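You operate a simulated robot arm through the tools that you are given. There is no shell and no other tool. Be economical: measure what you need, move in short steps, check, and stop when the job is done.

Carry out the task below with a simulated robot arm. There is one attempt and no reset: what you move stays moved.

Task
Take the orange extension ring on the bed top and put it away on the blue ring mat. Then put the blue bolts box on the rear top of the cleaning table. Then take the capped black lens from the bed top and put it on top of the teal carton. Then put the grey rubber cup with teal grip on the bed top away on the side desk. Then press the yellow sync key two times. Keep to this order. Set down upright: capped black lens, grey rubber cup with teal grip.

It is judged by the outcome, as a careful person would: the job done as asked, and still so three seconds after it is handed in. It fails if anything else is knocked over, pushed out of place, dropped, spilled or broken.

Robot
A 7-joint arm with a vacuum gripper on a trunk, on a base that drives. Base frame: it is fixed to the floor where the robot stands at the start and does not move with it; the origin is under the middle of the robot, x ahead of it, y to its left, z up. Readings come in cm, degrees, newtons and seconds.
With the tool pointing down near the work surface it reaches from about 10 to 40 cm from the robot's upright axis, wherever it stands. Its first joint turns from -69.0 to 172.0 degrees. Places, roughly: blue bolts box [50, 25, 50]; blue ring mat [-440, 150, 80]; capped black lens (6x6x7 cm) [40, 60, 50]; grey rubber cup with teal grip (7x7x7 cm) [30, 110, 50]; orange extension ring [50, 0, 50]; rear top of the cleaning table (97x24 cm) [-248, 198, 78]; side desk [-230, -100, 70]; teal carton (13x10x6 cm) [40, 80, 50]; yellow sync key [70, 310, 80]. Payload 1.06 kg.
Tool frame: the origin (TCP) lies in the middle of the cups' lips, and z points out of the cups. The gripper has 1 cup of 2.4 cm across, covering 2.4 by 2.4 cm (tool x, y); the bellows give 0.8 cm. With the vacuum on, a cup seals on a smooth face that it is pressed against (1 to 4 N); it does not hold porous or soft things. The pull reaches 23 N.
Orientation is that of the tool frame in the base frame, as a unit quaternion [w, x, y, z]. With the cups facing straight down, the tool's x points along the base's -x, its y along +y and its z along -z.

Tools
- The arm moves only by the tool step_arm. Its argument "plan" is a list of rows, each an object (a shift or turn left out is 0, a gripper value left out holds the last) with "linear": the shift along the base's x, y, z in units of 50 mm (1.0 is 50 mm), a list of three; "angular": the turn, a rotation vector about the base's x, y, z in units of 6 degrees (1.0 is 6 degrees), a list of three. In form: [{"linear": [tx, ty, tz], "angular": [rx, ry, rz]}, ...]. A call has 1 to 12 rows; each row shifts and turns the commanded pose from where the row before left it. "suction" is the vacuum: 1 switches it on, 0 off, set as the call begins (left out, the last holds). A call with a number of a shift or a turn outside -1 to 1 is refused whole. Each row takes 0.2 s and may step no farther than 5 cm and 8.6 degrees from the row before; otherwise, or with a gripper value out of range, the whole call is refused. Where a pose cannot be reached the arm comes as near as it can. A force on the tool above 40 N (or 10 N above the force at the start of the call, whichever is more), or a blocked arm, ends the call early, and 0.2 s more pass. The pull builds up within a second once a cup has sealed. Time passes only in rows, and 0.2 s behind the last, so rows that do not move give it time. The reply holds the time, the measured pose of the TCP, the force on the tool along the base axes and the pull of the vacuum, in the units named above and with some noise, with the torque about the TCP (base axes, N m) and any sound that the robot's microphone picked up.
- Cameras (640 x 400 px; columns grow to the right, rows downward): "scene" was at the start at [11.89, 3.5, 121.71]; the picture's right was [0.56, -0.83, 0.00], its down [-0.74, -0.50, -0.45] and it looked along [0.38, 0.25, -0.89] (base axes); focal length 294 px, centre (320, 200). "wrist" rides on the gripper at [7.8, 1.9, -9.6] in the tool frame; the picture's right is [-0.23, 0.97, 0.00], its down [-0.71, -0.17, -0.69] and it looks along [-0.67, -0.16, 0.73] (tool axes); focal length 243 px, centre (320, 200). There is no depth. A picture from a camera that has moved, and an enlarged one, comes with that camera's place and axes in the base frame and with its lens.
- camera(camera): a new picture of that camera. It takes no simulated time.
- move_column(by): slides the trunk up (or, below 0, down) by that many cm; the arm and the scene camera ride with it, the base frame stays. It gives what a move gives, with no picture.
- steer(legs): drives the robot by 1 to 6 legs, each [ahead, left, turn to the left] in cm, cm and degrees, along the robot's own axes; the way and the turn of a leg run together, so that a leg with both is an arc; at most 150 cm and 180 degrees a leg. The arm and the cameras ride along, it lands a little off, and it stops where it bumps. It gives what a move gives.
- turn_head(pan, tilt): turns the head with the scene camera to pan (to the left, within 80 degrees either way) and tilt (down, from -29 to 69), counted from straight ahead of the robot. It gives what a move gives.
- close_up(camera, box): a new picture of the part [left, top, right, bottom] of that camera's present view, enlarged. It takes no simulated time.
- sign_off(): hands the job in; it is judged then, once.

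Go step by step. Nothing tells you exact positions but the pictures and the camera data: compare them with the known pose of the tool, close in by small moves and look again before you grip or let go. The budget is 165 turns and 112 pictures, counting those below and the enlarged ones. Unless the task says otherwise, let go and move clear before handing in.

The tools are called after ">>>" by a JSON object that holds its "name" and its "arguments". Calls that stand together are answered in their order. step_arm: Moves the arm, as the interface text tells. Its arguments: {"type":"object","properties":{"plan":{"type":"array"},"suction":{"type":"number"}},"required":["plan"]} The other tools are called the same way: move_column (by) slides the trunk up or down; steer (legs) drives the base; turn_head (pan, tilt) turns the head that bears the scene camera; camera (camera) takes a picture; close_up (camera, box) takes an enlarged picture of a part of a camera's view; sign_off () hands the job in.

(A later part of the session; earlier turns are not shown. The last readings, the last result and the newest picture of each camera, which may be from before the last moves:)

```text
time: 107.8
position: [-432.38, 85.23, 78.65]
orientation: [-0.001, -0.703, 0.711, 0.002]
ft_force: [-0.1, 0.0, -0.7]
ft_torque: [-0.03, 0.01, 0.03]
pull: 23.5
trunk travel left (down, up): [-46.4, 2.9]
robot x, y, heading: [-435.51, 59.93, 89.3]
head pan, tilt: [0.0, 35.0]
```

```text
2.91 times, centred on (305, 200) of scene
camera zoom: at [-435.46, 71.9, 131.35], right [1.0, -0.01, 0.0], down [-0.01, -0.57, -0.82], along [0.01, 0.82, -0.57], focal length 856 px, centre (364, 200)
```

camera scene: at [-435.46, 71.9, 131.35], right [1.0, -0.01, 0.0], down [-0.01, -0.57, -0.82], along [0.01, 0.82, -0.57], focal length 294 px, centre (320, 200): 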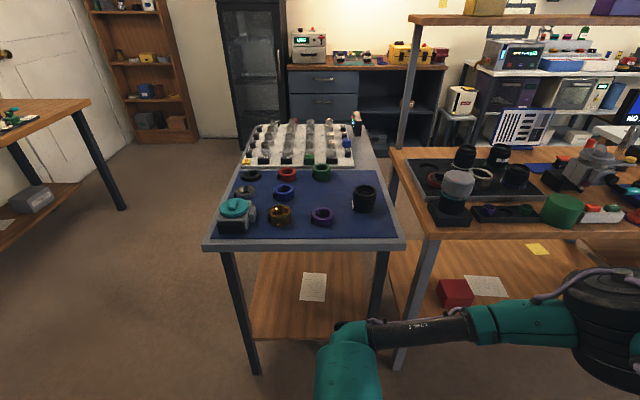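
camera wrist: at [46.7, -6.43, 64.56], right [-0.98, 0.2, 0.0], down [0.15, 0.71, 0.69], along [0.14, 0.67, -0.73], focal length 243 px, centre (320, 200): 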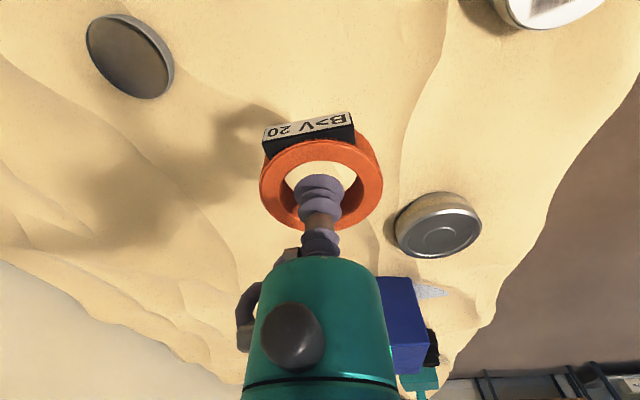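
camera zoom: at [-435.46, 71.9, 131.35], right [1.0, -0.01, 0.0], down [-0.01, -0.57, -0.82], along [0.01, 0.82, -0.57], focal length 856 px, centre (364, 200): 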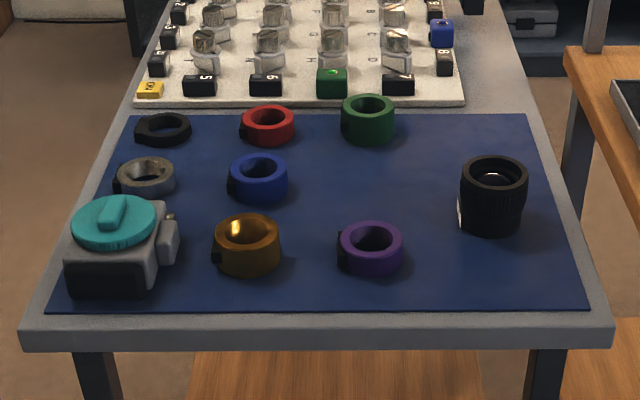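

There's an empty slot on the mat right of the blue ring, around (-433,149). I'll raise the arm and drive up to the table.

>>> {"name": "step_arm", "arguments": {"plan": [{"linear": [0, 0, 0.9]}, {"linear": [0, 0, 0.9]}, {"linear": [0, 0, 0.9]}, {}]}}

>>> {"name": "steer", "arguments": {"legs": [[44, 0, 0.7]]}}

>>> {"name": "turn_head", "arguments": {"pan": 0, "tilt": 60}}

>>> {"name": "camera", "arguments": {"camera": "scene"}}

>>> {"name": "camera", "arguments": {"camera": "wrist"}}

```text
time: 108.8
position: [-432.51, 85.52, 92.17]
orientation: [-0.001, -0.703, 0.711, 0.002]
ft_force: [0.1, -0.9, -0.3]
ft_torque: [-0.03, 0.03, -0.02]
pull: 23.0
trunk travel left (down, up): [-46.4, 2.9]
robot x, y, heading: [-435.53, 59.81, 89.1]
head pan, tilt: [0.0, 35.0]
```

```text
time: 111.4
position: [-432.34, 128.82, 92.08]
orientation: [-0.001, -0.705, 0.709, 0.001]
ft_force: [-0.5, 0.3, -1.3]
ft_torque: [-0.02, -0.03, -0.04]
pull: 22.8
trunk travel left (down, up): [-46.4, 2.9]
robot x, y, heading: [-435.23, 103.0, 89.7]
head pan, tilt: [0.0, 35.0]
```

```text
time: 112.3
position: [-432.38, 128.84, 92.15]
orientation: [-0.001, -0.705, 0.71, 0.001]
ft_force: [-0.3, 1.0, -0.3]
ft_torque: [-0.02, 0.01, 0.02]
pull: 22.7
trunk travel left (down, up): [-46.4, 2.9]
robot x, y, heading: [-435.22, 103.1, 89.6]
head pan, tilt: [0.0, 60.0]
```

```text
78 pictures are left
camera scene: at [-435.21, 113.07, 127.93], right [1.0, 0.0, 0.0], down [0.0, -0.87, -0.5], along [0.0, 0.5, -0.87], focal length 294 px, centre (320, 200)
```

scene: 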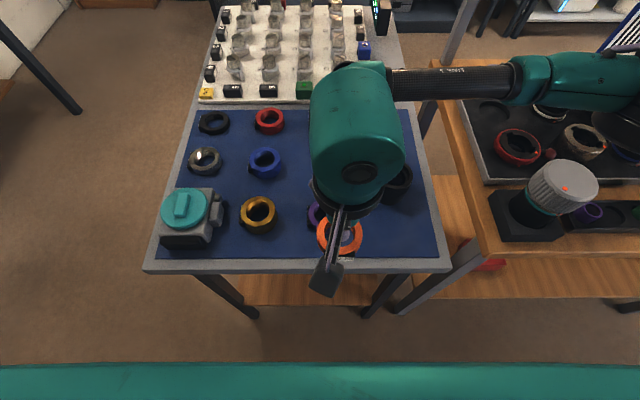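

```text
77 pictures are left
camera wrist: at [-434.26, 121.04, 101.57], right [-0.97, 0.24, 0.0], down [0.18, 0.71, 0.69], along [0.16, 0.67, -0.73], focal length 243 px, centre (320, 200)
```

wrist: 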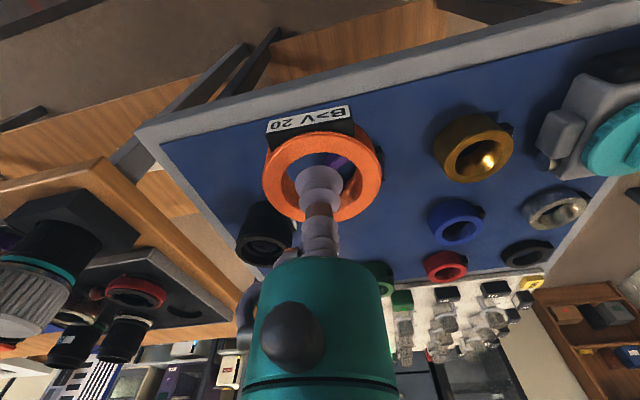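

Slot target ≈ (-434, 149.3). I'll creep forward 5 cm and then reach over.

>>> {"name": "steer", "arguments": {"legs": [[5, 0, 0]]}}

>>> {"name": "step_arm", "arguments": {"plan": [{"linear": [-0.1, 0.6, 0]}, {"linear": [-0.1, 0.6, 0]}, {"linear": [-0.1, 0.7, 0]}, {"linear": [0, 0.6, 0]}, {"linear": [0, 0.5, 0]}, {}]}}

>>> {"name": "camera", "arguments": {"camera": "wrist"}}

```text
time: 113.2
position: [-432.31, 133.81, 91.99]
orientation: [-0.001, -0.706, 0.708, 0.002]
ft_force: [0.8, 0.4, -1.4]
ft_torque: [0.0, 0.01, 0.0]
pull: 23.1
trunk travel left (down, up): [-46.4, 2.9]
robot x, y, heading: [-435.07, 108.1, 89.9]
head pan, tilt: [0.0, 60.0]
```

```text
time: 114.6
position: [-434.17, 148.83, 91.91]
orientation: [0.0, -0.705, 0.709, 0.002]
ft_force: [-0.9, 0.4, -0.3]
ft_torque: [0.0, -0.04, -0.03]
pull: 23.7
trunk travel left (down, up): [-46.4, 2.9]
robot x, y, heading: [-435.24, 108.32, 89.9]
head pan, tilt: [0.0, 60.0]
```

```text
76 pictures are left
camera wrist: at [-436.03, 141.1, 101.46], right [-0.97, 0.24, 0.0], down [0.18, 0.71, 0.69], along [0.16, 0.67, -0.73], focal length 243 px, centre (320, 200)
```

wrist: 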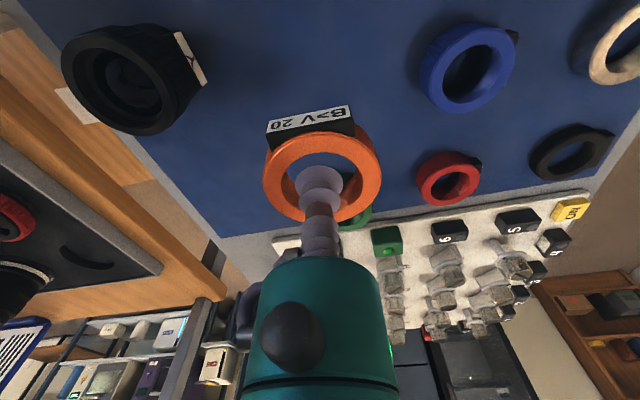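

>>> {"name": "step_arm", "arguments": {"plan": [{"linear": [0, 0.08, -0.6]}, {"linear": [0, 0, -0.6]}, {"linear": [0, 0, -0.4]}, {}]}}

>>> {"name": "camera", "arguments": {"camera": "wrist"}}

>>> {"name": "camera", "arguments": {"camera": "scene"}}

```text
time: 115.6
position: [-433.99, 149.5, 83.87]
orientation: [0.0, -0.705, 0.709, 0.002]
ft_force: [0.6, -0.2, -1.0]
ft_torque: [-0.04, 0.0, -0.02]
pull: 22.9
trunk travel left (down, up): [-46.4, 2.9]
robot x, y, heading: [-435.11, 107.9, 90.0]
head pan, tilt: [0.0, 60.0]
```

```text
75 pictures are left
camera wrist: at [-435.9, 141.72, 93.46], right [-0.97, 0.24, 0.0], down [0.18, 0.71, 0.69], along [0.16, 0.67, -0.73], focal length 243 px, centre (320, 200)
```

wrist: 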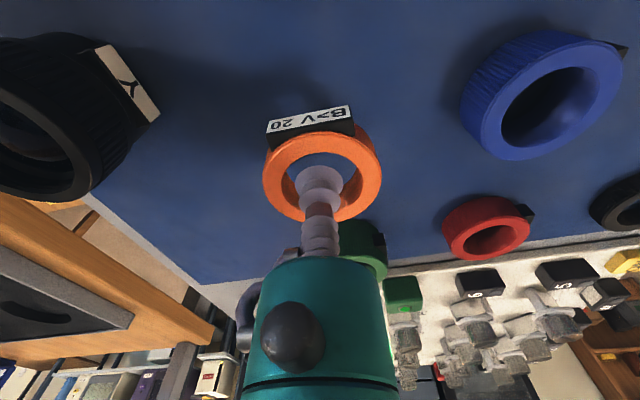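

```text
74 pictures are left
camera scene: at [-435.19, 118.01, 127.93], right [1.0, 0.0, 0.0], down [0.0, -0.87, -0.5], along [0.0, 0.5, -0.87], focal length 294 px, centre (320, 200)
```

scene: 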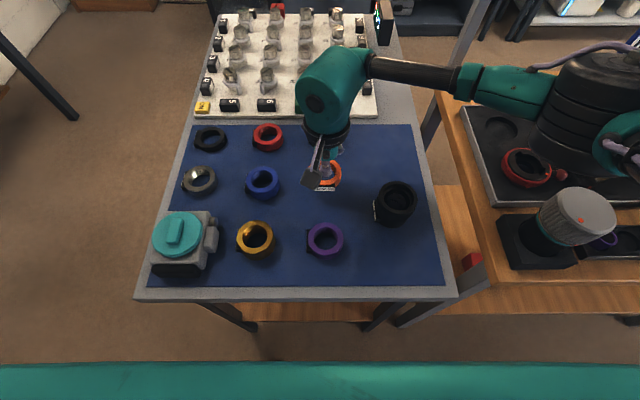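

>>> {"name": "step_arm", "arguments": {"plan": [{"linear": [0, 0, -0.2]}, {"linear": [0, 0, -0.12]}, {"linear": [0, 0, -0.06]}, {}]}}

```text
time: 116.6
position: [-433.95, 149.21, 82.04]
orientation: [0.0, -0.705, 0.71, 0.002]
ft_force: [-0.1, 0.1, -0.6]
ft_torque: [0.02, 0.0, 0.03]
pull: 23.1
trunk travel left (down, up): [-46.4, 2.9]
robot x, y, heading: [-435.01, 108.15, 89.7]
head pan, tilt: [0.0, 60.0]
```

>>> {"name": "step_arm", "arguments": {"plan": [{"linear": [0, 0, -0.06]}, {"linear": [0, 0, -0.05]}, {"linear": [0, 0, -0.05]}, {}]}}

>>> {"name": "close_up", "arguments": {"camera": "wrist", "box": [220, 80, 420, 205]}}

```text
time: 117.6
position: [-433.74, 149.2, 81.27]
orientation: [-0.001, -0.705, 0.709, 0.002]
ft_force: [0.0, 0.3, -0.9]
ft_torque: [-0.03, -0.01, 0.0]
pull: 22.7
trunk travel left (down, up): [-46.4, 2.9]
robot x, y, heading: [-435.2, 108.17, 89.6]
head pan, tilt: [0.0, 60.0]
```

```text
3.20 times, centred on (320, 142) of wrist
camera zoom: at [-435.73, 141.5, 90.85], right [-0.97, 0.24, 0.0], down [0.18, 0.71, 0.69], along [0.16, 0.67, -0.73], focal length 776 px, centre (320, 384)
```

zoom: 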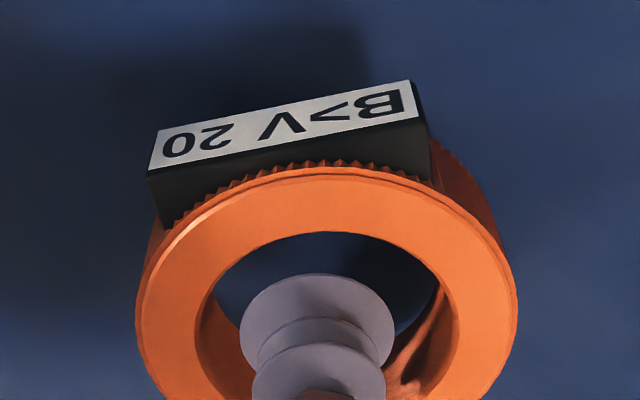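

>>> {"name": "step_arm", "arguments": {"plan": [{"linear": [0, 0, -0.05]}, {"linear": [0, 0, -0.05]}, {"linear": [0, 0, -0.05]}, {}]}}

>>> {"name": "step_arm", "arguments": {"plan": [{"linear": [0, 0, -0.05]}, {"linear": [0, 0, -0.05]}, {}]}}

```text
time: 118.6
position: [-433.77, 149.23, 80.57]
orientation: [0.0, -0.705, 0.709, 0.003]
ft_force: [-0.5, 0.0, 0.0]
ft_torque: [-0.01, 0.01, 0.03]
pull: 22.7
trunk travel left (down, up): [-46.4, 2.9]
robot x, y, heading: [-434.89, 108.1, 89.5]
head pan, tilt: [0.0, 60.0]
```

```text
time: 119.4
position: [-433.76, 149.21, 80.26]
orientation: [0.0, -0.705, 0.709, 0.003]
ft_force: [0.8, 0.2, 16.1]
ft_torque: [0.15, 0.1, -0.01]
pull: 23.4
trunk travel left (down, up): [-46.4, 2.9]
robot x, y, heading: [-434.98, 108.25, 89.9]
head pan, tilt: [0.0, 60.0]
```

Contact with the mat (16 N). I'll ease up slightly, release the vacuum, wait and lift clear.

>>> {"name": "step_arm", "arguments": {"plan": [{"linear": [0, 0, 0.05]}, {}, {}]}}

>>> {"name": "step_arm", "arguments": {"plan": [{}, {}, {}, {}, {}, {}], "suction": 0}}

>>> {"name": "step_arm", "arguments": {"plan": [{"linear": [0, 0, 0.1]}, {"linear": [0, 0, 0.3]}, {"linear": [0, 0, 0.5]}, {"linear": [0, 0, 0.8]}, {}]}}

>>> {"name": "camera", "arguments": {"camera": "wrist"}}

```text
time: 120.2
position: [-433.81, 149.19, 80.11]
orientation: [0.0, -0.705, 0.709, 0.001]
ft_force: [-1.6, 1.8, 1.6]
ft_torque: [0.05, 0.07, -0.03]
pull: 23.0
trunk travel left (down, up): [-46.4, 2.9]
robot x, y, heading: [-435.32, 108.14, 89.9]
head pan, tilt: [0.0, 60.0]
```

```text
time: 121.6
position: [-433.8, 149.14, 80.19]
orientation: [-0.001, -0.705, 0.709, 0.001]
ft_force: [-0.6, 0.7, 0.4]
ft_torque: [-0.02, 0.02, 0.01]
pull: 0.0
trunk travel left (down, up): [-46.4, 2.9]
robot x, y, heading: [-434.72, 108.57, 89.7]
head pan, tilt: [0.0, 60.0]
```

```text
time: 122.8
position: [-433.81, 149.14, 88.99]
orientation: [-0.001, -0.705, 0.709, 0.002]
ft_force: [0.7, 0.7, -0.4]
ft_torque: [0.0, 0.01, -0.02]
pull: 0.0
trunk travel left (down, up): [-46.4, 2.9]
robot x, y, heading: [-435.06, 108.2, 89.9]
head pan, tilt: [0.0, 60.0]
```

```text
72 pictures are left
camera wrist: at [-435.75, 141.34, 98.55], right [-0.97, 0.24, 0.0], down [0.18, 0.71, 0.69], along [0.16, 0.67, -0.73], focal length 243 px, centre (320, 200)
```

wrist: 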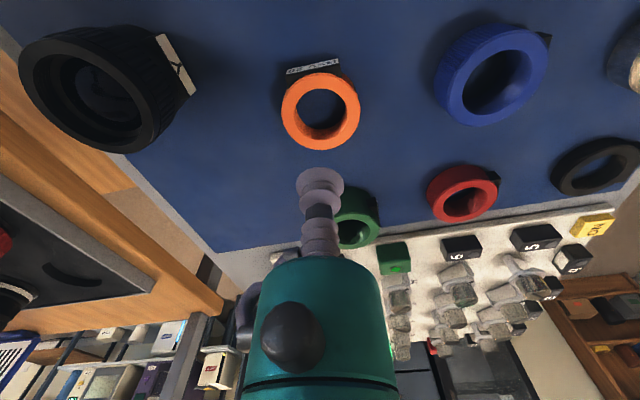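

The ring sits on the mat in its slot. Now I'll retract and drive back to the bed for the bolts box.

>>> {"name": "step_arm", "arguments": {"plan": [{"linear": [0, -0.5, 0.5]}, {"linear": [0, -0.9, 0]}, {"linear": [0, -0.9, 0]}, {"linear": [0, -0.9, 0]}, {"linear": [0, -0.9, 0]}, {}]}}

>>> {"name": "steer", "arguments": {"legs": [[-58, 0, 0], [0, 0, -90], [150, 0, 0], [140, 0, 0]]}}

>>> {"name": "turn_head", "arguments": {"pan": 70, "tilt": 28}}

>>> {"name": "camera", "arguments": {"camera": "scene"}}

```text
time: 124.2
position: [-433.63, 128.54, 91.66]
orientation: [0.0, -0.705, 0.709, 0.002]
ft_force: [-0.1, -0.3, 0.0]
ft_torque: [0.01, 0.02, -0.01]
pull: 0.0
trunk travel left (down, up): [-46.4, 2.9]
robot x, y, heading: [-435.1, 107.84, 89.9]
head pan, tilt: [0.0, 60.0]
```

```text
time: 144.9
position: [-127.47, 35.94, 91.8]
orientation: [0.001, 0.032, 0.999, 0.001]
ft_force: [0.8, 0.3, 0.4]
ft_torque: [-0.01, 0.0, -0.04]
pull: 0.1
trunk travel left (down, up): [-46.4, 2.9]
robot x, y, heading: [-147.68, 38.26, -3.7]
head pan, tilt: [0.0, 60.0]
```

```text
time: 146.3
position: [-127.36, 35.86, 91.66]
orientation: [0.001, 0.033, 0.999, 0.002]
ft_force: [-0.5, -0.4, 0.0]
ft_torque: [-0.01, 0.01, 0.02]
pull: 0.1
trunk travel left (down, up): [-46.4, 2.9]
robot x, y, heading: [-147.68, 38.4, -3.5]
head pan, tilt: [70.0, 28.0]
```

```text
71 pictures are left
camera scene: at [-140.9, 46.56, 132.45], right [0.92, -0.4, 0.0], down [-0.19, -0.43, -0.88], along [0.35, 0.81, -0.47], focal length 294 px, centre (320, 200)
```

scene: 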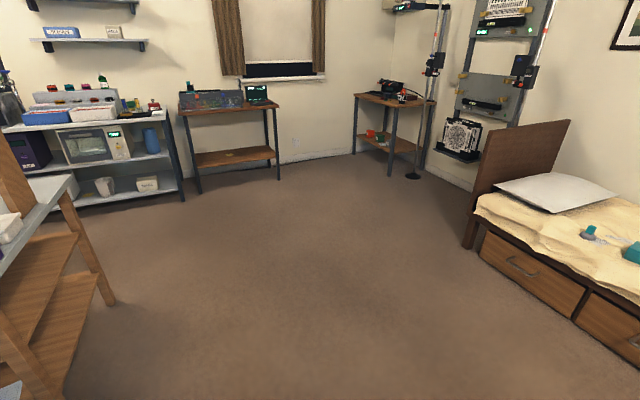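

>>> {"name": "steer", "arguments": {"legs": [[0, 0, 3.6], [136, 0, 0], [0, -13, 0]]}}

>>> {"name": "turn_head", "arguments": {"pan": 0, "tilt": 62}}

>>> {"name": "camera", "arguments": {"camera": "scene"}}

>>> {"name": "camera", "arguments": {"camera": "wrist"}}

```text
time: 155.0
position: [11.2, 25.74, 91.68]
orientation: [0.001, -0.007, 1.0, 0.001]
ft_force: [-1.1, 0.5, -1.0]
ft_torque: [0.01, -0.01, 0.02]
pull: 0.0
trunk travel left (down, up): [-46.4, 2.9]
robot x, y, heading: [-8.82, 27.02, 1.0]
head pan, tilt: [70.0, 28.0]
```

```text
time: 156.4
position: [11.27, 25.79, 91.83]
orientation: [0.001, -0.008, 1.0, 0.001]
ft_force: [-0.3, -0.3, -0.7]
ft_torque: [-0.02, -0.02, 0.04]
pull: 0.0
trunk travel left (down, up): [-46.4, 2.9]
robot x, y, heading: [-9.32, 26.74, 0.7]
head pan, tilt: [0.0, 62.0]
```

```text
70 pictures are left
camera scene: at [0.36, 26.91, 127.7], right [0.02, -1.0, 0.0], down [-0.88, -0.02, -0.47], along [0.47, 0.01, -0.88], focal length 294 px, centre (320, 200)
```

scene: 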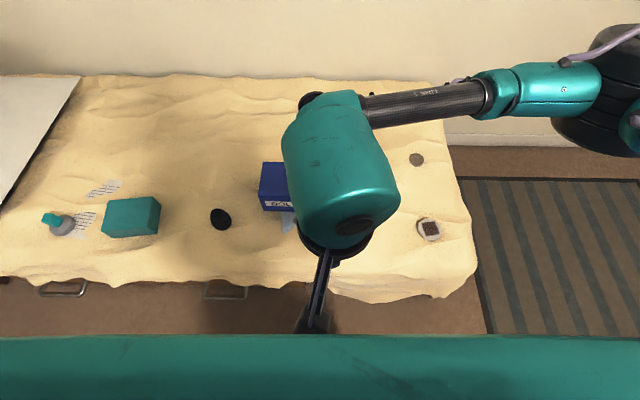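

```text
69 pictures are left
camera wrist: at [3.36, 27.58, 101.24], right [0.22, 0.98, 0.0], down [0.71, -0.16, 0.69], along [0.67, -0.15, -0.73], focal length 243 px, centre (320, 200)
```

wrist: 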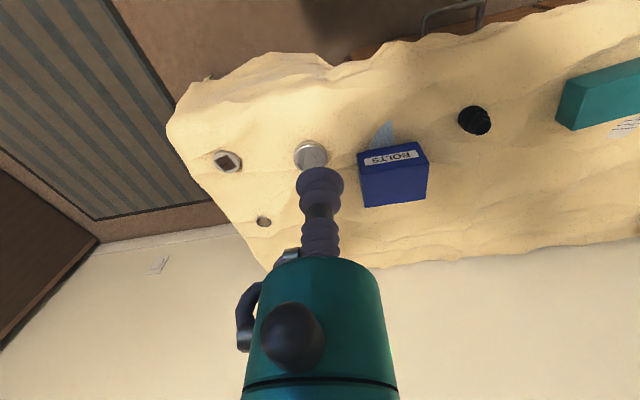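

Bolts box top measures roughly x 39–50, y 28–44, z≈56.5 (centre ≈ (44.7, 36)). I'll drive in and position the cup above it.

>>> {"name": "steer", "arguments": {"legs": [[12, 6, -0.8]]}}

>>> {"name": "move_column", "arguments": {"by": -15}}

>>> {"name": "step_arm", "arguments": {"plan": [{"linear": [0.7, 0.1, -0.2]}, {"linear": [0.7, 0.2, -0.2]}, {"linear": [0.7, 0.2, -0.3]}, {"linear": [0.7, 0.1, -0.3]}, {"linear": [0.5, 0, -0.3]}, {}]}}

>>> {"name": "camera", "arguments": {"camera": "wrist"}}

```text
time: 157.8
position: [21.52, 30.64, 91.76]
orientation: [0.002, 0.003, 1.0, 0.001]
ft_force: [0.8, -0.3, -0.5]
ft_torque: [0.03, -0.02, 0.01]
pull: 0.0
trunk travel left (down, up): [-46.4, 2.9]
robot x, y, heading: [0.92, 32.27, -0.2]
head pan, tilt: [0.0, 62.0]
stopped in leg 1: the robot was blocked; the commanded pose is now the measured one
```

```text
time: 159.5
position: [21.74, 30.75, 76.82]
orientation: [0.002, 0.003, 1.0, 0.002]
ft_force: [-0.1, 0.1, 0.1]
ft_torque: [-0.04, 0.02, 0.0]
pull: 0.0
trunk travel left (down, up): [-31.4, 17.9]
robot x, y, heading: [1.1, 32.04, -0.2]
head pan, tilt: [0.0, 62.0]
```

```text
time: 160.9
position: [38.41, 33.78, 70.48]
orientation: [0.002, 0.003, 1.0, 0.002]
ft_force: [0.8, 0.0, 0.1]
ft_torque: [0.0, 0.01, 0.0]
pull: 0.0
trunk travel left (down, up): [-31.4, 17.9]
robot x, y, heading: [0.72, 32.07, -0.4]
head pan, tilt: [0.0, 62.0]
```

```text
68 pictures are left
camera wrist: at [30.59, 35.78, 79.95], right [0.24, 0.97, 0.0], down [0.71, -0.18, 0.69], along [0.67, -0.16, -0.73], focal length 243 px, centre (320, 200)
```

wrist: 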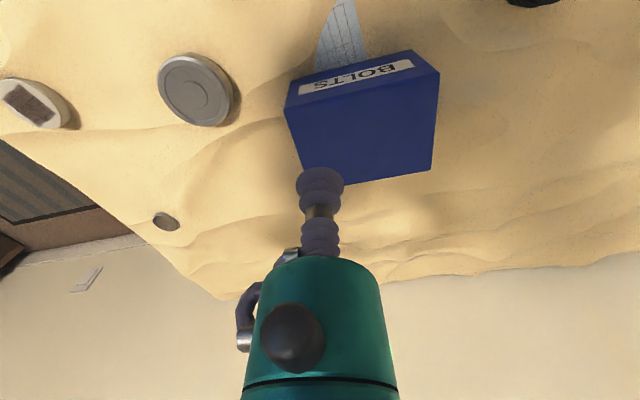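

>>> {"name": "step_arm", "arguments": {"plan": [{"linear": [0.6, 0.3, -0.3]}, {"linear": [0.6, 0.4, -0.5]}, {"linear": [0, 0, -0.6]}, {"linear": [0, 0, -0.6]}, {}], "suction": 1}}

>>> {"name": "camera", "arguments": {"camera": "wrist"}}

```text
time: 162.1
position: [44.06, 37.17, 60.42]
orientation: [0.002, 0.004, 1.0, 0.002]
ft_force: [-0.8, -1.1, -0.8]
ft_torque: [0.03, -0.02, 0.0]
pull: 0.1
trunk travel left (down, up): [-31.4, 17.9]
robot x, y, heading: [0.88, 31.95, -0.3]
head pan, tilt: [0.0, 62.0]
```

```text
67 pictures are left
camera wrist: at [36.32, 39.17, 69.9], right [0.24, 0.97, 0.0], down [0.71, -0.18, 0.69], along [0.67, -0.16, -0.73], focal length 243 px, centre (320, 200)
```

wrist: 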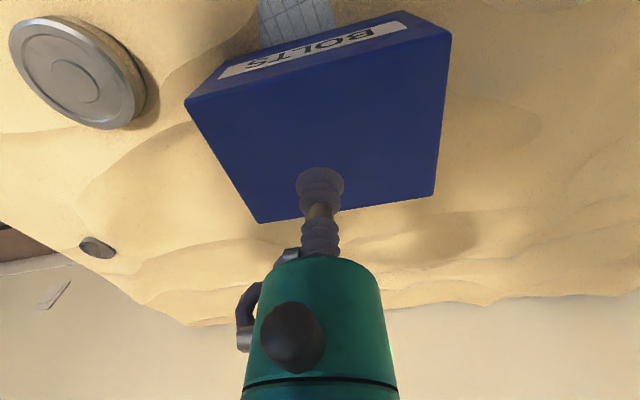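

>>> {"name": "step_arm", "arguments": {"plan": [{"linear": [0.14, 0.1, -0.3]}, {"linear": [0, 0, -0.26]}, {"linear": [0, 0, -0.1]}, {}]}}

```text
time: 163.1
position: [44.75, 37.67, 56.96]
orientation: [0.002, 0.004, 1.0, 0.001]
ft_force: [0.2, 0.8, 0.6]
ft_torque: [0.0, -0.02, 0.01]
pull: 0.1
trunk travel left (down, up): [-31.4, 17.9]
robot x, y, heading: [0.76, 31.97, -0.2]
head pan, tilt: [0.0, 62.0]
```

>>> {"name": "step_arm", "arguments": {"plan": [{"linear": [0, 0, -0.08]}, {"linear": [0, 0, -0.05]}, {}, {}]}}

```text
time: 164.1
position: [44.75, 37.84, 56.31]
orientation: [0.002, 0.003, 1.0, 0.002]
ft_force: [0.1, 0.3, 0.5]
ft_torque: [0.0, -0.02, -0.01]
pull: 0.1
trunk travel left (down, up): [-31.4, 17.9]
robot x, y, heading: [1.02, 31.94, 0.1]
head pan, tilt: [0.0, 62.0]
```

>>> {"name": "step_arm", "arguments": {"plan": [{"linear": [0, 0, -0.06]}, {"linear": [0, 0, -0.05]}, {}, {}]}}

```text
time: 165.1
position: [44.83, 37.85, 55.65]
orientation: [0.002, 0.003, 1.0, 0.002]
ft_force: [-0.3, -0.5, 0.0]
ft_torque: [0.02, 0.01, 0.0]
pull: 0.0
trunk travel left (down, up): [-31.4, 17.9]
robot x, y, heading: [1.22, 32.13, -0.5]
head pan, tilt: [0.0, 62.0]
```

>>> {"name": "close_up", "arguments": {"camera": "wrist", "box": [160, 60, 480, 260]}}

>>> {"name": "step_arm", "arguments": {"plan": [{"linear": [0, 0, -0.06]}, {"linear": [0, 0, -0.05]}, {}, {}]}}

```text
2.00 times, centred on (320, 160) of wrist
camera zoom: at [36.98, 39.81, 65.24], right [0.24, 0.97, 0.0], down [0.7, -0.18, 0.69], along [0.67, -0.16, -0.73], focal length 485 px, centre (320, 280)
```

zoom: 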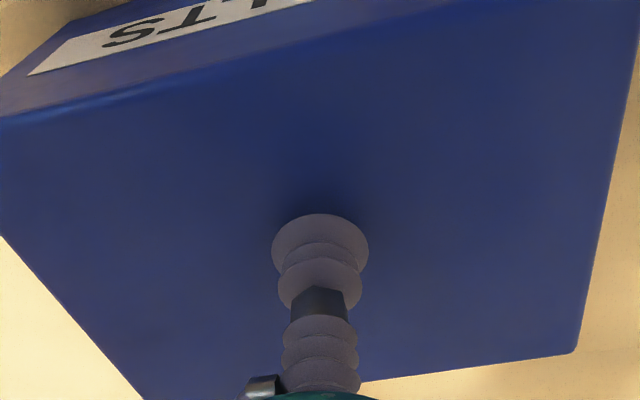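

```text
time: 166.1
position: [44.8, 37.67, 55.19]
orientation: [0.0, 0.004, 1.0, 0.001]
ft_force: [-0.7, 0.0, 0.9]
ft_torque: [0.04, 0.02, -0.02]
pull: 23.0
trunk travel left (down, up): [-31.4, 17.9]
robot x, y, heading: [1.28, 31.8, -0.3]
head pan, tilt: [0.0, 62.0]
```

Sealed at 23 N. I'll lift and check weight and tilt.

>>> {"name": "step_arm", "arguments": {"plan": [{"linear": [0, 0, 0.2]}, {"linear": [0, 0, 0.3]}, {"linear": [0, 0, 0.4]}, {"linear": [0, 0, 0.5]}, {"linear": [0, 0, 0.5]}, {}]}}

>>> {"name": "camera", "arguments": {"camera": "wrist"}}

```text
time: 167.5
position: [44.9, 37.63, 64.65]
orientation: [0.001, 0.003, 1.0, 0.002]
ft_force: [-0.8, -0.7, -4.4]
ft_torque: [0.05, 0.05, -0.01]
pull: 23.0
trunk travel left (down, up): [-31.4, 17.9]
robot x, y, heading: [1.14, 32.04, -0.1]
head pan, tilt: [0.0, 62.0]
```

```text
65 pictures are left
camera wrist: at [37.03, 39.62, 74.31], right [0.24, 0.97, 0.0], down [0.71, -0.18, 0.69], along [0.67, -0.16, -0.73], focal length 243 px, centre (320, 200)
```

wrist: 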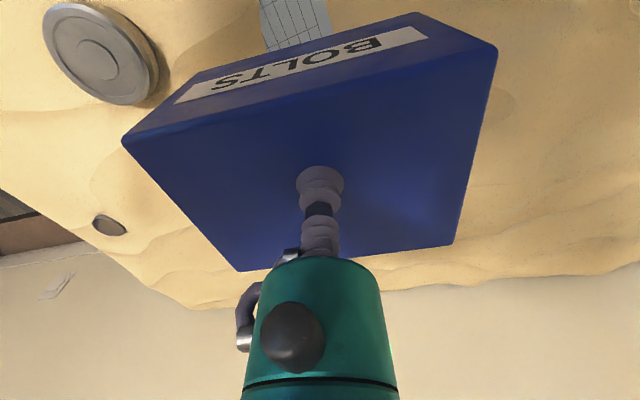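

Box is up, ~0.4 kg and steady. I'll raise it, tuck it in, back out and drive round to the rear of the cleaning table.

>>> {"name": "step_arm", "arguments": {"plan": [{"linear": [0, 0, 0.8]}, {"linear": [-0.5, 0, 0.8]}, {"linear": [-0.7, -0.2, 0.5]}, {"linear": [-0.7, -0.3, 0.3]}, {"linear": [-0.5, -0.3, 0.2]}, {}]}}

>>> {"name": "move_column", "arguments": {"by": 16}}

>>> {"name": "steer", "arguments": {"legs": [[-75, 0, 0.3], [0, 110, 0], [0, 100, 0]]}}

>>> {"name": "turn_head", "arguments": {"pan": 80, "tilt": 25}}

>>> {"name": "camera", "arguments": {"camera": "scene"}}

```text
time: 168.9
position: [32.71, 33.84, 77.68]
orientation: [0.001, 0.003, 1.0, 0.002]
ft_force: [0.0, 0.0, -3.5]
ft_torque: [0.0, 0.06, 0.06]
pull: 23.0
trunk travel left (down, up): [-31.4, 17.9]
robot x, y, heading: [1.22, 32.22, -0.2]
head pan, tilt: [0.0, 62.0]
```

```text
time: 170.8
position: [32.84, 33.71, 93.64]
orientation: [0.001, 0.003, 1.0, 0.002]
ft_force: [0.5, 0.6, -4.4]
ft_torque: [0.0, 0.06, -0.02]
pull: 23.6
trunk travel left (down, up): [-47.4, 1.9]
robot x, y, heading: [0.95, 32.15, -0.2]
head pan, tilt: [0.0, 62.0]
```

```text
time: 193.0
position: [-54.0, 242.32, 93.65]
orientation: [0.001, -0.028, 1.0, 0.002]
ft_force: [-0.8, -1.0, -4.3]
ft_torque: [0.06, 0.06, 0.0]
pull: 22.3
trunk travel left (down, up): [-47.4, 1.9]
robot x, y, heading: [-85.46, 238.6, 3.6]
head pan, tilt: [0.0, 62.0]
```

```text
time: 194.5
position: [-53.99, 242.15, 93.57]
orientation: [0.001, -0.029, 1.0, 0.002]
ft_force: [0.8, 0.3, -3.8]
ft_torque: [0.04, 0.04, -0.02]
pull: 23.2
trunk travel left (down, up): [-47.4, 1.9]
robot x, y, heading: [-85.22, 238.49, 3.6]
head pan, tilt: [80.0, 25.0]
```

```text
64 pictures are left
camera scene: at [-82.33, 247.82, 134.0], right [0.99, -0.11, 0.0], down [-0.05, -0.42, -0.91], along [0.1, 0.9, -0.42], focal length 294 px, centre (320, 200)
```

scene: 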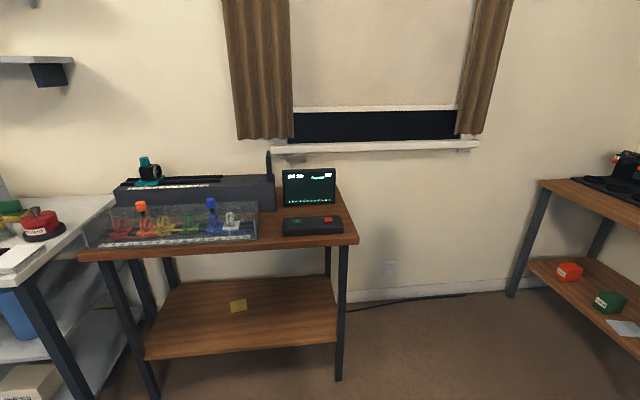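

>>> {"name": "steer", "arguments": {"legs": [[0, 0, -93.6], [-24, 0, 0], [0, -90, 0], [0, -72, 0]]}}

>>> {"name": "turn_head", "arguments": {"pan": 0, "tilt": 40}}

>>> {"name": "camera", "arguments": {"camera": "scene"}}

```text
time: 214.8
position: [-251.93, 232.22, 93.55]
orientation: [0.003, 0.718, 0.696, -0.002]
ft_force: [0.7, -1.1, -3.0]
ft_torque: [0.06, -0.02, -0.02]
pull: 22.7
trunk travel left (down, up): [-47.4, 1.9]
robot x, y, heading: [-253.04, 263.51, -91.8]
head pan, tilt: [80.0, 25.0]
```

```text
time: 216.4
position: [-251.87, 232.09, 93.67]
orientation: [0.003, 0.717, 0.697, 0.0]
ft_force: [-0.3, -0.5, -3.8]
ft_torque: [0.09, 0.02, 0.01]
pull: 23.3
trunk travel left (down, up): [-47.4, 1.9]
robot x, y, heading: [-252.44, 263.62, -91.5]
head pan, tilt: [0.0, 40.0]
```

```text
63 pictures are left
camera scene: at [-253.19, 253.16, 131.67], right [-1.0, 0.03, 0.0], down [0.02, 0.64, -0.77], along [-0.02, -0.77, -0.64], focal length 294 px, centre (320, 200)
```

scene: 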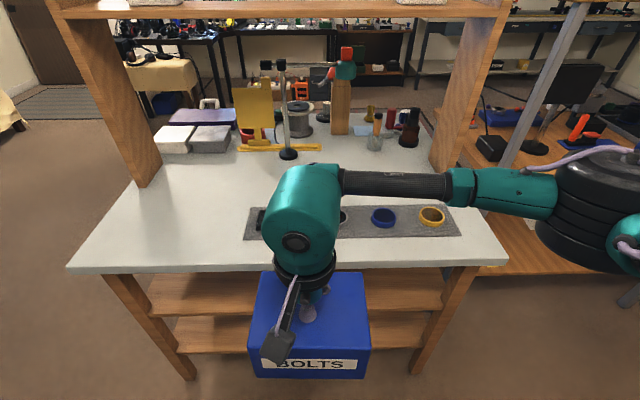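

The rear strip's left part (x≈-217, y≈198) is free beside the grey ring tray. I'll shift over and drive in so the box comes above it.

>>> {"name": "steer", "arguments": {"legs": [[0, 33, 1.6], [25, 0, 0]]}}

>>> {"name": "turn_head", "arguments": {"pan": 0, "tilt": 55}}

>>> {"name": "camera", "arguments": {"camera": "scene"}}

>>> {"name": "camera", "arguments": {"camera": "wrist"}}

```text
time: 221.2
position: [-218.3, 207.1, 93.64]
orientation: [0.002, 0.705, 0.71, -0.001]
ft_force: [0.5, 0.2, -3.8]
ft_torque: [0.03, 0.04, 0.02]
pull: 22.6
trunk travel left (down, up): [-47.4, 1.9]
robot x, y, heading: [-220.24, 239.04, -89.4]
head pan, tilt: [0.0, 40.0]
```

```text
time: 222.0
position: [-218.49, 207.08, 93.62]
orientation: [0.001, 0.705, 0.71, 0.001]
ft_force: [0.3, 0.5, -3.7]
ft_torque: [0.04, -0.01, 0.0]
pull: 23.0
trunk travel left (down, up): [-47.4, 1.9]
robot x, y, heading: [-220.44, 238.4, -89.6]
head pan, tilt: [0.0, 55.0]
```

```text
62 pictures are left
camera scene: at [-220.43, 229.28, 129.61], right [-1.0, -0.01, 0.0], down [-0.01, 0.82, -0.57], along [0.01, -0.57, -0.82], focal length 294 px, centre (320, 200)
```

scene: 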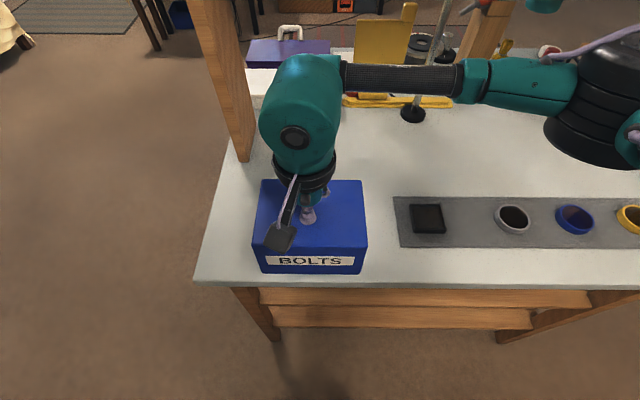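

```text
61 pictures are left
camera wrist: at [-216.57, 215.04, 103.16], right [0.97, -0.23, 0.0], down [-0.17, -0.71, 0.69], along [-0.15, -0.67, -0.73], focal length 243 px, centre (320, 200)
```

wrist: 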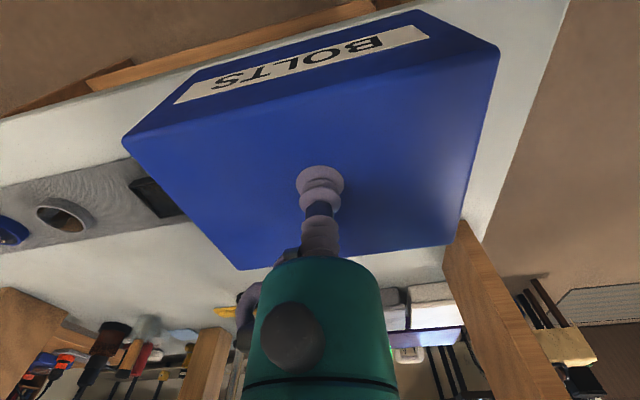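

>>> {"name": "step_arm", "arguments": {"plan": [{"linear": [0, -0.6, 0]}, {"linear": [0.1, -0.6, 0]}, {"linear": [0, -0.4, -0.1]}, {"linear": [0, 0, -0.4]}, {"linear": [0, 0, -0.2]}, {}]}}

>>> {"name": "camera", "arguments": {"camera": "scene"}}

```text
time: 223.4
position: [-217.95, 199.13, 90.22]
orientation: [0.002, 0.705, 0.71, 0.0]
ft_force: [-0.2, 0.3, -2.9]
ft_torque: [0.07, -0.02, 0.04]
pull: 22.9
trunk travel left (down, up): [-47.4, 1.9]
robot x, y, heading: [-220.53, 238.47, -89.5]
head pan, tilt: [0.0, 55.0]
```

```text
60 pictures are left
camera scene: at [-220.43, 229.29, 129.61], right [-1.0, -0.01, 0.0], down [-0.01, 0.82, -0.57], along [0.01, -0.57, -0.82], focal length 294 px, centre (320, 200)
```

scene: 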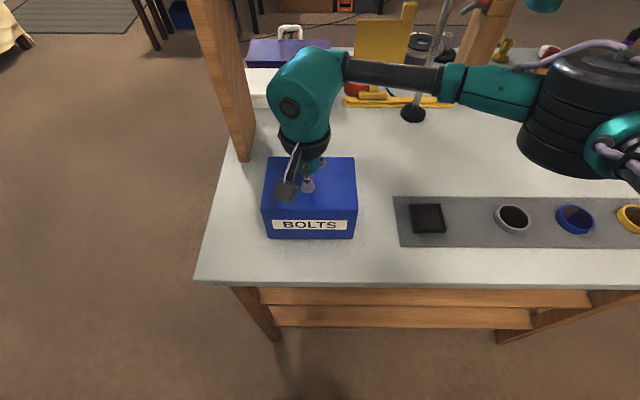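

>>> {"name": "step_arm", "arguments": {"plan": [{"linear": [0, 0, -0.1]}, {"linear": [0, 0, -0.1]}, {"linear": [0, 0, -0.06]}, {}]}}

>>> {"name": "step_arm", "arguments": {"plan": [{"linear": [0, 0, -0.06]}, {"linear": [0, 0, -0.06]}, {}]}}

```text
time: 224.4
position: [-217.86, 199.07, 88.75]
orientation: [0.002, 0.704, 0.71, 0.001]
ft_force: [0.2, 0.6, -3.9]
ft_torque: [0.04, -0.01, 0.0]
pull: 22.8
trunk travel left (down, up): [-47.4, 1.9]
robot x, y, heading: [-219.92, 238.82, -89.5]
head pan, tilt: [0.0, 55.0]
```

```text
time: 225.2
position: [-217.78, 198.93, 88.16]
orientation: [0.002, 0.704, 0.71, 0.0]
ft_force: [0.4, -0.5, -2.9]
ft_torque: [0.0, 0.03, 0.0]
pull: 23.5
trunk travel left (down, up): [-47.4, 1.9]
robot x, y, heading: [-220.23, 238.83, -89.5]
head pan, tilt: [0.0, 55.0]
```

>>> {"name": "step_arm", "arguments": {"plan": [{"linear": [0, 0, -0.06]}, {"linear": [0, 0, -0.05]}, {}]}}

>>> {"name": "step_arm", "arguments": {"plan": [{"linear": [0, 0, -0.05]}, {"linear": [0, 0, -0.03]}, {}]}}

```text
time: 226.0
position: [-217.93, 199.08, 87.85]
orientation: [0.002, 0.705, 0.709, -0.001]
ft_force: [-3.2, 1.5, 16.5]
ft_torque: [-0.1, 0.06, 0.05]
pull: 22.8
trunk travel left (down, up): [-47.4, 1.9]
robot x, y, heading: [-220.62, 238.58, -89.7]
head pan, tilt: [0.0, 55.0]
```

```text
time: 226.8
position: [-217.88, 199.22, 87.5]
orientation: [0.003, 0.705, 0.709, -0.001]
ft_force: [3.0, -5.6, 17.7]
ft_torque: [-0.02, 0.1, -0.1]
pull: 22.9
trunk travel left (down, up): [-47.4, 1.9]
robot x, y, heading: [-220.02, 238.66, -89.3]
head pan, tilt: [0.0, 55.0]
```

Box is down on the table. Ease off, release, and lift clear.

>>> {"name": "step_arm", "arguments": {"plan": [{"linear": [0, 0, 0.06]}, {"linear": [0, 0, 0.02]}, {}]}}

>>> {"name": "step_arm", "arguments": {"plan": [{}, {}, {}, {}, {}, {}], "suction": 0}}

>>> {"name": "step_arm", "arguments": {"plan": [{"linear": [0, 0, 0.1]}, {"linear": [0, 0, 0.3]}, {"linear": [0, 0, 0.5]}, {"linear": [0, 0.3, 0.5]}, {"linear": [0, 0.8, 0]}, {"linear": [0, 0.8, 0]}, {}]}}

>>> {"name": "camera", "arguments": {"camera": "scene"}}

```text
time: 227.6
position: [-217.93, 199.04, 87.64]
orientation: [0.001, 0.704, 0.71, 0.0]
ft_force: [-0.1, -0.3, -3.9]
ft_torque: [0.03, 0.0, -0.01]
pull: 22.7
trunk travel left (down, up): [-47.4, 1.9]
robot x, y, heading: [-220.52, 238.85, -89.5]
head pan, tilt: [0.0, 55.0]
```

```text
time: 229.0
position: [-217.87, 199.04, 87.75]
orientation: [0.003, 0.704, 0.71, 0.001]
ft_force: [-0.4, -0.6, 1.4]
ft_torque: [-0.02, 0.03, -0.01]
pull: 0.1
trunk travel left (down, up): [-47.4, 1.9]
robot x, y, heading: [-220.38, 239.05, -89.2]
head pan, tilt: [0.0, 55.0]
```

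```text
time: 230.6
position: [-217.78, 208.71, 94.79]
orientation: [0.002, 0.705, 0.709, -0.001]
ft_force: [0.0, 0.0, -0.1]
ft_torque: [-0.02, 0.0, -0.03]
pull: 0.0
trunk travel left (down, up): [-47.4, 1.9]
robot x, y, heading: [-220.26, 238.6, -89.4]
head pan, tilt: [0.0, 55.0]
```

```text
59 pictures are left
camera scene: at [-220.43, 229.29, 129.61], right [-1.0, -0.01, 0.0], down [-0.01, 0.82, -0.57], along [0.01, -0.57, -0.82], focal length 294 px, centre (320, 200)
```

scene: 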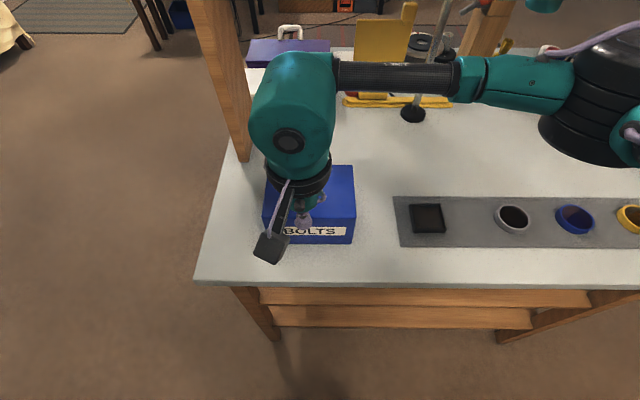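

The box is placed. Now back out and drive to the bed by the lens and carton.

>>> {"name": "steer", "arguments": {"legs": [[-25, 0, -0.5], [0, 145, 0], [0, 0, 90], [0, -120, 0], [0, -74, 0]]}}

>>> {"name": "turn_head", "arguments": {"pan": 0, "tilt": 45}}

>>> {"name": "camera", "arguments": {"camera": "scene"}}

```text
time: 265.5
position: [-59.24, 70.48, 94.76]
orientation: [0.002, 0.048, 0.999, 0.002]
ft_force: [0.0, -0.2, 0.6]
ft_torque: [0.01, 0.0, -0.02]
pull: 0.0
trunk travel left (down, up): [-47.4, 1.9]
robot x, y, heading: [-89.5, 71.13, -5.4]
head pan, tilt: [0.0, 55.0]
```

```text
time: 266.2
position: [-59.24, 70.48, 94.59]
orientation: [0.002, 0.05, 0.999, 0.002]
ft_force: [0.5, -0.5, 0.4]
ft_torque: [0.0, 0.02, 0.0]
pull: 0.1
trunk travel left (down, up): [-47.4, 1.9]
robot x, y, heading: [-89.47, 71.06, -5.6]
head pan, tilt: [0.0, 45.0]
```

```text
58 pictures are left
camera scene: at [-79.28, 70.07, 130.94], right [-0.09, -1.0, 0.0], down [-0.7, 0.07, -0.71], along [0.7, -0.07, -0.71], focal length 294 px, centre (320, 200)
```

scene: 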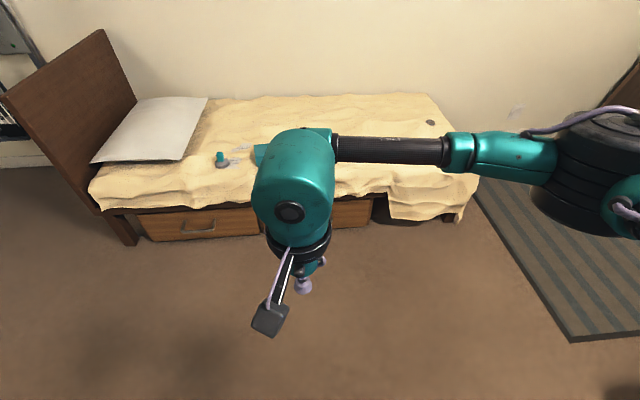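

>>> {"name": "steer", "arguments": {"legs": [[0, 0, 5.5], [82, 0, 0]]}}

>>> {"name": "turn_head", "arguments": {"pan": 0, "tilt": 62}}

>>> {"name": "camera", "arguments": {"camera": "scene"}}

>>> {"name": "camera", "arguments": {"camera": "wrist"}}

```text
time: 271.1
position: [23.62, 74.45, 94.61]
orientation: [0.001, -0.007, 1.0, 0.002]
ft_force: [0.1, 0.7, 0.3]
ft_torque: [0.01, 0.04, -0.01]
pull: 0.0
trunk travel left (down, up): [-47.4, 1.9]
robot x, y, heading: [-6.44, 71.79, 1.2]
head pan, tilt: [0.0, 45.0]
```

```text
time: 271.9
position: [23.52, 74.45, 94.69]
orientation: [0.002, -0.006, 1.0, 0.002]
ft_force: [0.1, -0.5, 0.5]
ft_torque: [-0.02, -0.02, 0.0]
pull: 0.1
trunk travel left (down, up): [-47.4, 1.9]
robot x, y, heading: [-6.51, 71.66, 1.0]
head pan, tilt: [0.0, 62.0]
```

```text
57 pictures are left
camera scene: at [2.0, 71.85, 128.78], right [0.01, -1.0, 0.0], down [-0.88, -0.01, -0.47], along [0.47, 0.01, -0.88], focal length 294 px, centre (320, 200)
```

scene: 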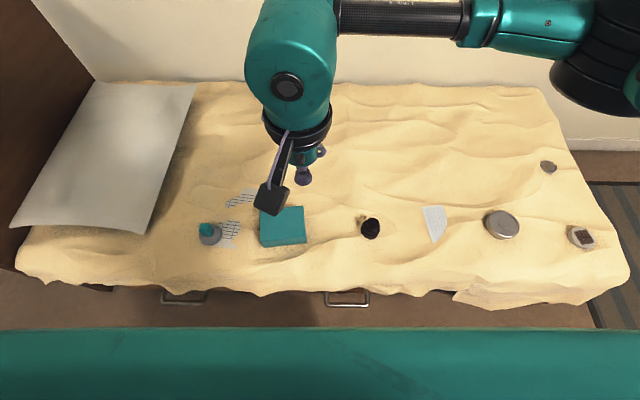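

```text
56 pictures are left
camera wrist: at [15.72, 76.3, 104.18], right [0.22, 0.97, 0.0], down [0.71, -0.16, 0.69], along [0.67, -0.15, -0.73], focal length 243 px, centre (320, 200)
```

wrist: 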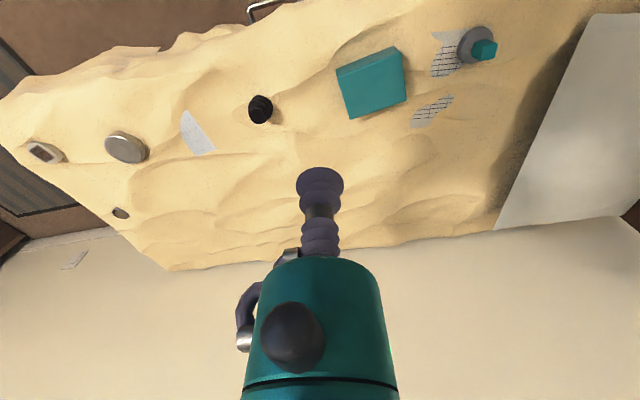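

Lens ≈ (35.3, 58), carton top ≈ (35.3, 83, 51.5). I'll edge forward, lower the column and move the cup above the lens.

>>> {"name": "steer", "arguments": {"legs": [[5, -2, -1]]}}

>>> {"name": "move_column", "arguments": {"by": -17}}

>>> {"name": "step_arm", "arguments": {"plan": [{"linear": [0.3, -0.7, -0.3]}, {"linear": [0.3, -0.7, -0.4]}, {"linear": [0.2, -0.7, -0.4]}, {"linear": [0.2, -0.4, -0.4]}, {}]}}

>>> {"name": "camera", "arguments": {"camera": "wrist"}}

```text
time: 272.9
position: [28.67, 71.87, 94.77]
orientation: [0.001, 0.003, 1.0, 0.001]
ft_force: [0.6, -1.2, 0.4]
ft_torque: [0.01, -0.02, 0.0]
pull: 0.1
trunk travel left (down, up): [-47.4, 1.9]
robot x, y, heading: [-1.95, 69.7, -0.2]
head pan, tilt: [0.0, 62.0]
```

```text
time: 274.8
position: [28.64, 71.88, 77.68]
orientation: [0.002, 0.002, 1.0, 0.001]
ft_force: [0.9, -0.9, -0.1]
ft_torque: [0.0, 0.01, 0.0]
pull: 0.2
trunk travel left (down, up): [-30.4, 18.9]
robot x, y, heading: [-1.6, 69.81, -0.3]
head pan, tilt: [0.0, 62.0]
```

```text
time: 276.0
position: [33.61, 59.42, 70.5]
orientation: [0.001, 0.002, 1.0, 0.002]
ft_force: [-0.1, 0.2, 0.0]
ft_torque: [0.0, -0.01, -0.03]
pull: 0.2
trunk travel left (down, up): [-30.4, 18.9]
robot x, y, heading: [-1.32, 69.62, -0.1]
head pan, tilt: [0.0, 62.0]
```

```text
55 pictures are left
camera wrist: at [25.78, 61.39, 79.94], right [0.24, 0.97, 0.0], down [0.71, -0.18, 0.69], along [0.67, -0.16, -0.73], focal length 243 px, centre (320, 200)
```

wrist: 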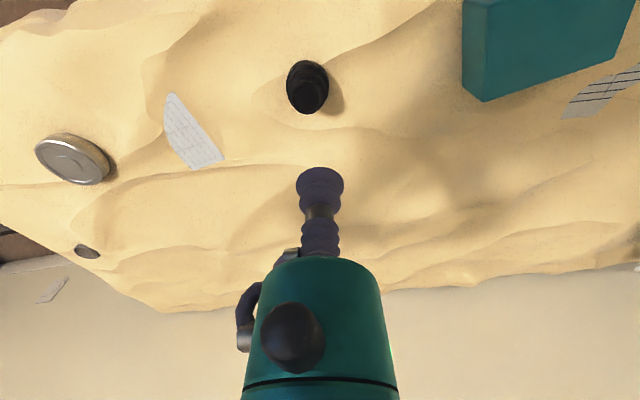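

>>> {"name": "close_up", "arguments": {"camera": "wrist", "box": [260, 50, 356, 122]}}

```text
5.56 times, centred on (308, 86) of wrist
camera zoom: at [25.78, 61.39, 79.94], right [0.24, 0.97, 0.0], down [0.71, -0.18, 0.69], along [0.67, -0.16, -0.73], focal length 1348 px, centre (387, 833)
```

zoom: 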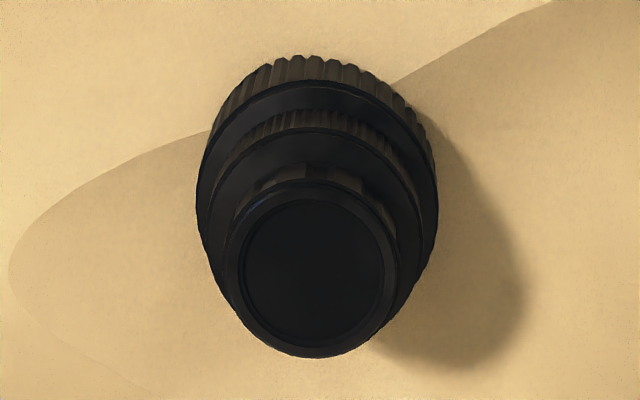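

The lens stands cap up, cap centre ≈ (35.4, 57.7), flat disc ~2.9 cm wide. I'll come down close and refine.

>>> {"name": "step_arm", "arguments": {"plan": [{"linear": [0.36, -0.34, -0.5]}, {"linear": [0, 0, -0.8]}, {"linear": [0, 0, -0.8]}, {"linear": [0, 0, -0.6]}, {}]}}

>>> {"name": "close_up", "arguments": {"camera": "wrist", "box": [220, 110, 420, 235]}}

```text
time: 277.2
position: [35.28, 57.5, 56.74]
orientation: [0.002, 0.003, 1.0, 0.002]
ft_force: [0.7, -1.1, 0.1]
ft_torque: [-0.01, -0.01, -0.02]
pull: 0.1
trunk travel left (down, up): [-30.4, 18.9]
robot x, y, heading: [-1.66, 69.53, -0.2]
head pan, tilt: [0.0, 62.0]
```

```text
3.20 times, centred on (320, 172) of wrist
camera zoom: at [27.45, 59.45, 66.33], right [0.24, 0.97, 0.0], down [0.71, -0.18, 0.69], along [0.67, -0.16, -0.73], focal length 776 px, centre (320, 288)
```

zoom: 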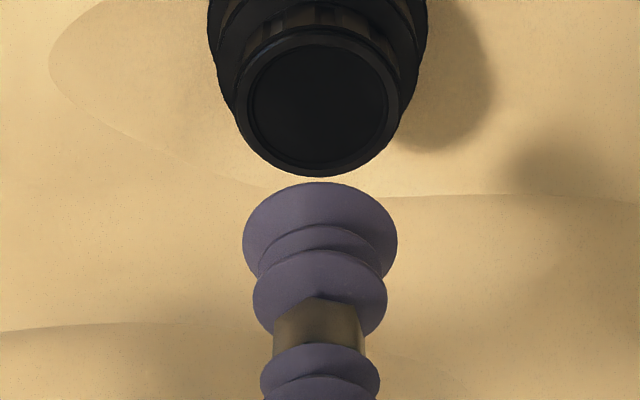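

>>> {"name": "step_arm", "arguments": {"plan": [{"linear": [0.02, 0.02, -0.4]}, {"linear": [0, 0, -0.24]}, {}]}}

>>> {"name": "close_up", "arguments": {"camera": "wrist", "box": [220, 120, 420, 245]}}

```text
time: 278.0
position: [35.2, 57.72, 53.68]
orientation: [0.002, 0.003, 1.0, 0.002]
ft_force: [0.4, 0.7, 1.1]
ft_torque: [0.0, -0.01, -0.01]
pull: 0.0
trunk travel left (down, up): [-30.4, 18.9]
robot x, y, heading: [-1.59, 69.78, -0.1]
head pan, tilt: [0.0, 62.0]
```

```text
3.20 times, centred on (320, 182) of wrist
camera zoom: at [27.41, 59.69, 63.1], right [0.24, 0.97, 0.0], down [0.71, -0.18, 0.69], along [0.67, -0.16, -0.73], focal length 776 px, centre (320, 256)
```

zoom: 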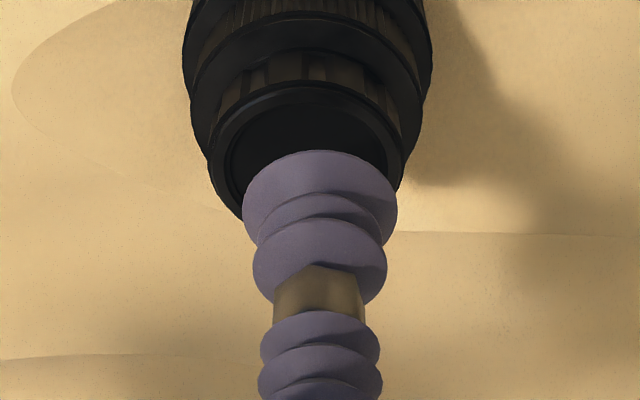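

>>> {"name": "step_arm", "arguments": {"plan": [{"linear": [0.03, -0.03, -0.12]}, {"linear": [0, 0, -0.08]}, {"linear": [0, 0, -0.06]}, {}], "suction": 1}}

>>> {"name": "step_arm", "arguments": {"plan": [{"linear": [0, 0, -0.06]}, {"linear": [0, 0, -0.05]}, {}, {}]}}

```text
time: 279.0
position: [35.43, 57.62, 52.17]
orientation: [0.002, 0.002, 1.0, 0.002]
ft_force: [-0.5, -0.2, -0.5]
ft_torque: [-0.03, 0.0, -0.04]
pull: 0.2
trunk travel left (down, up): [-30.4, 18.9]
robot x, y, heading: [-1.72, 69.77, -0.3]
head pan, tilt: [0.0, 62.0]
```

```text
time: 280.0
position: [35.61, 57.62, 51.57]
orientation: [0.001, 0.002, 1.0, 0.001]
ft_force: [0.7, 0.7, 0.2]
ft_torque: [0.01, 0.04, 0.03]
pull: 23.2
trunk travel left (down, up): [-30.4, 18.9]
robot x, y, heading: [-1.65, 69.81, -0.1]
head pan, tilt: [0.0, 62.0]
```

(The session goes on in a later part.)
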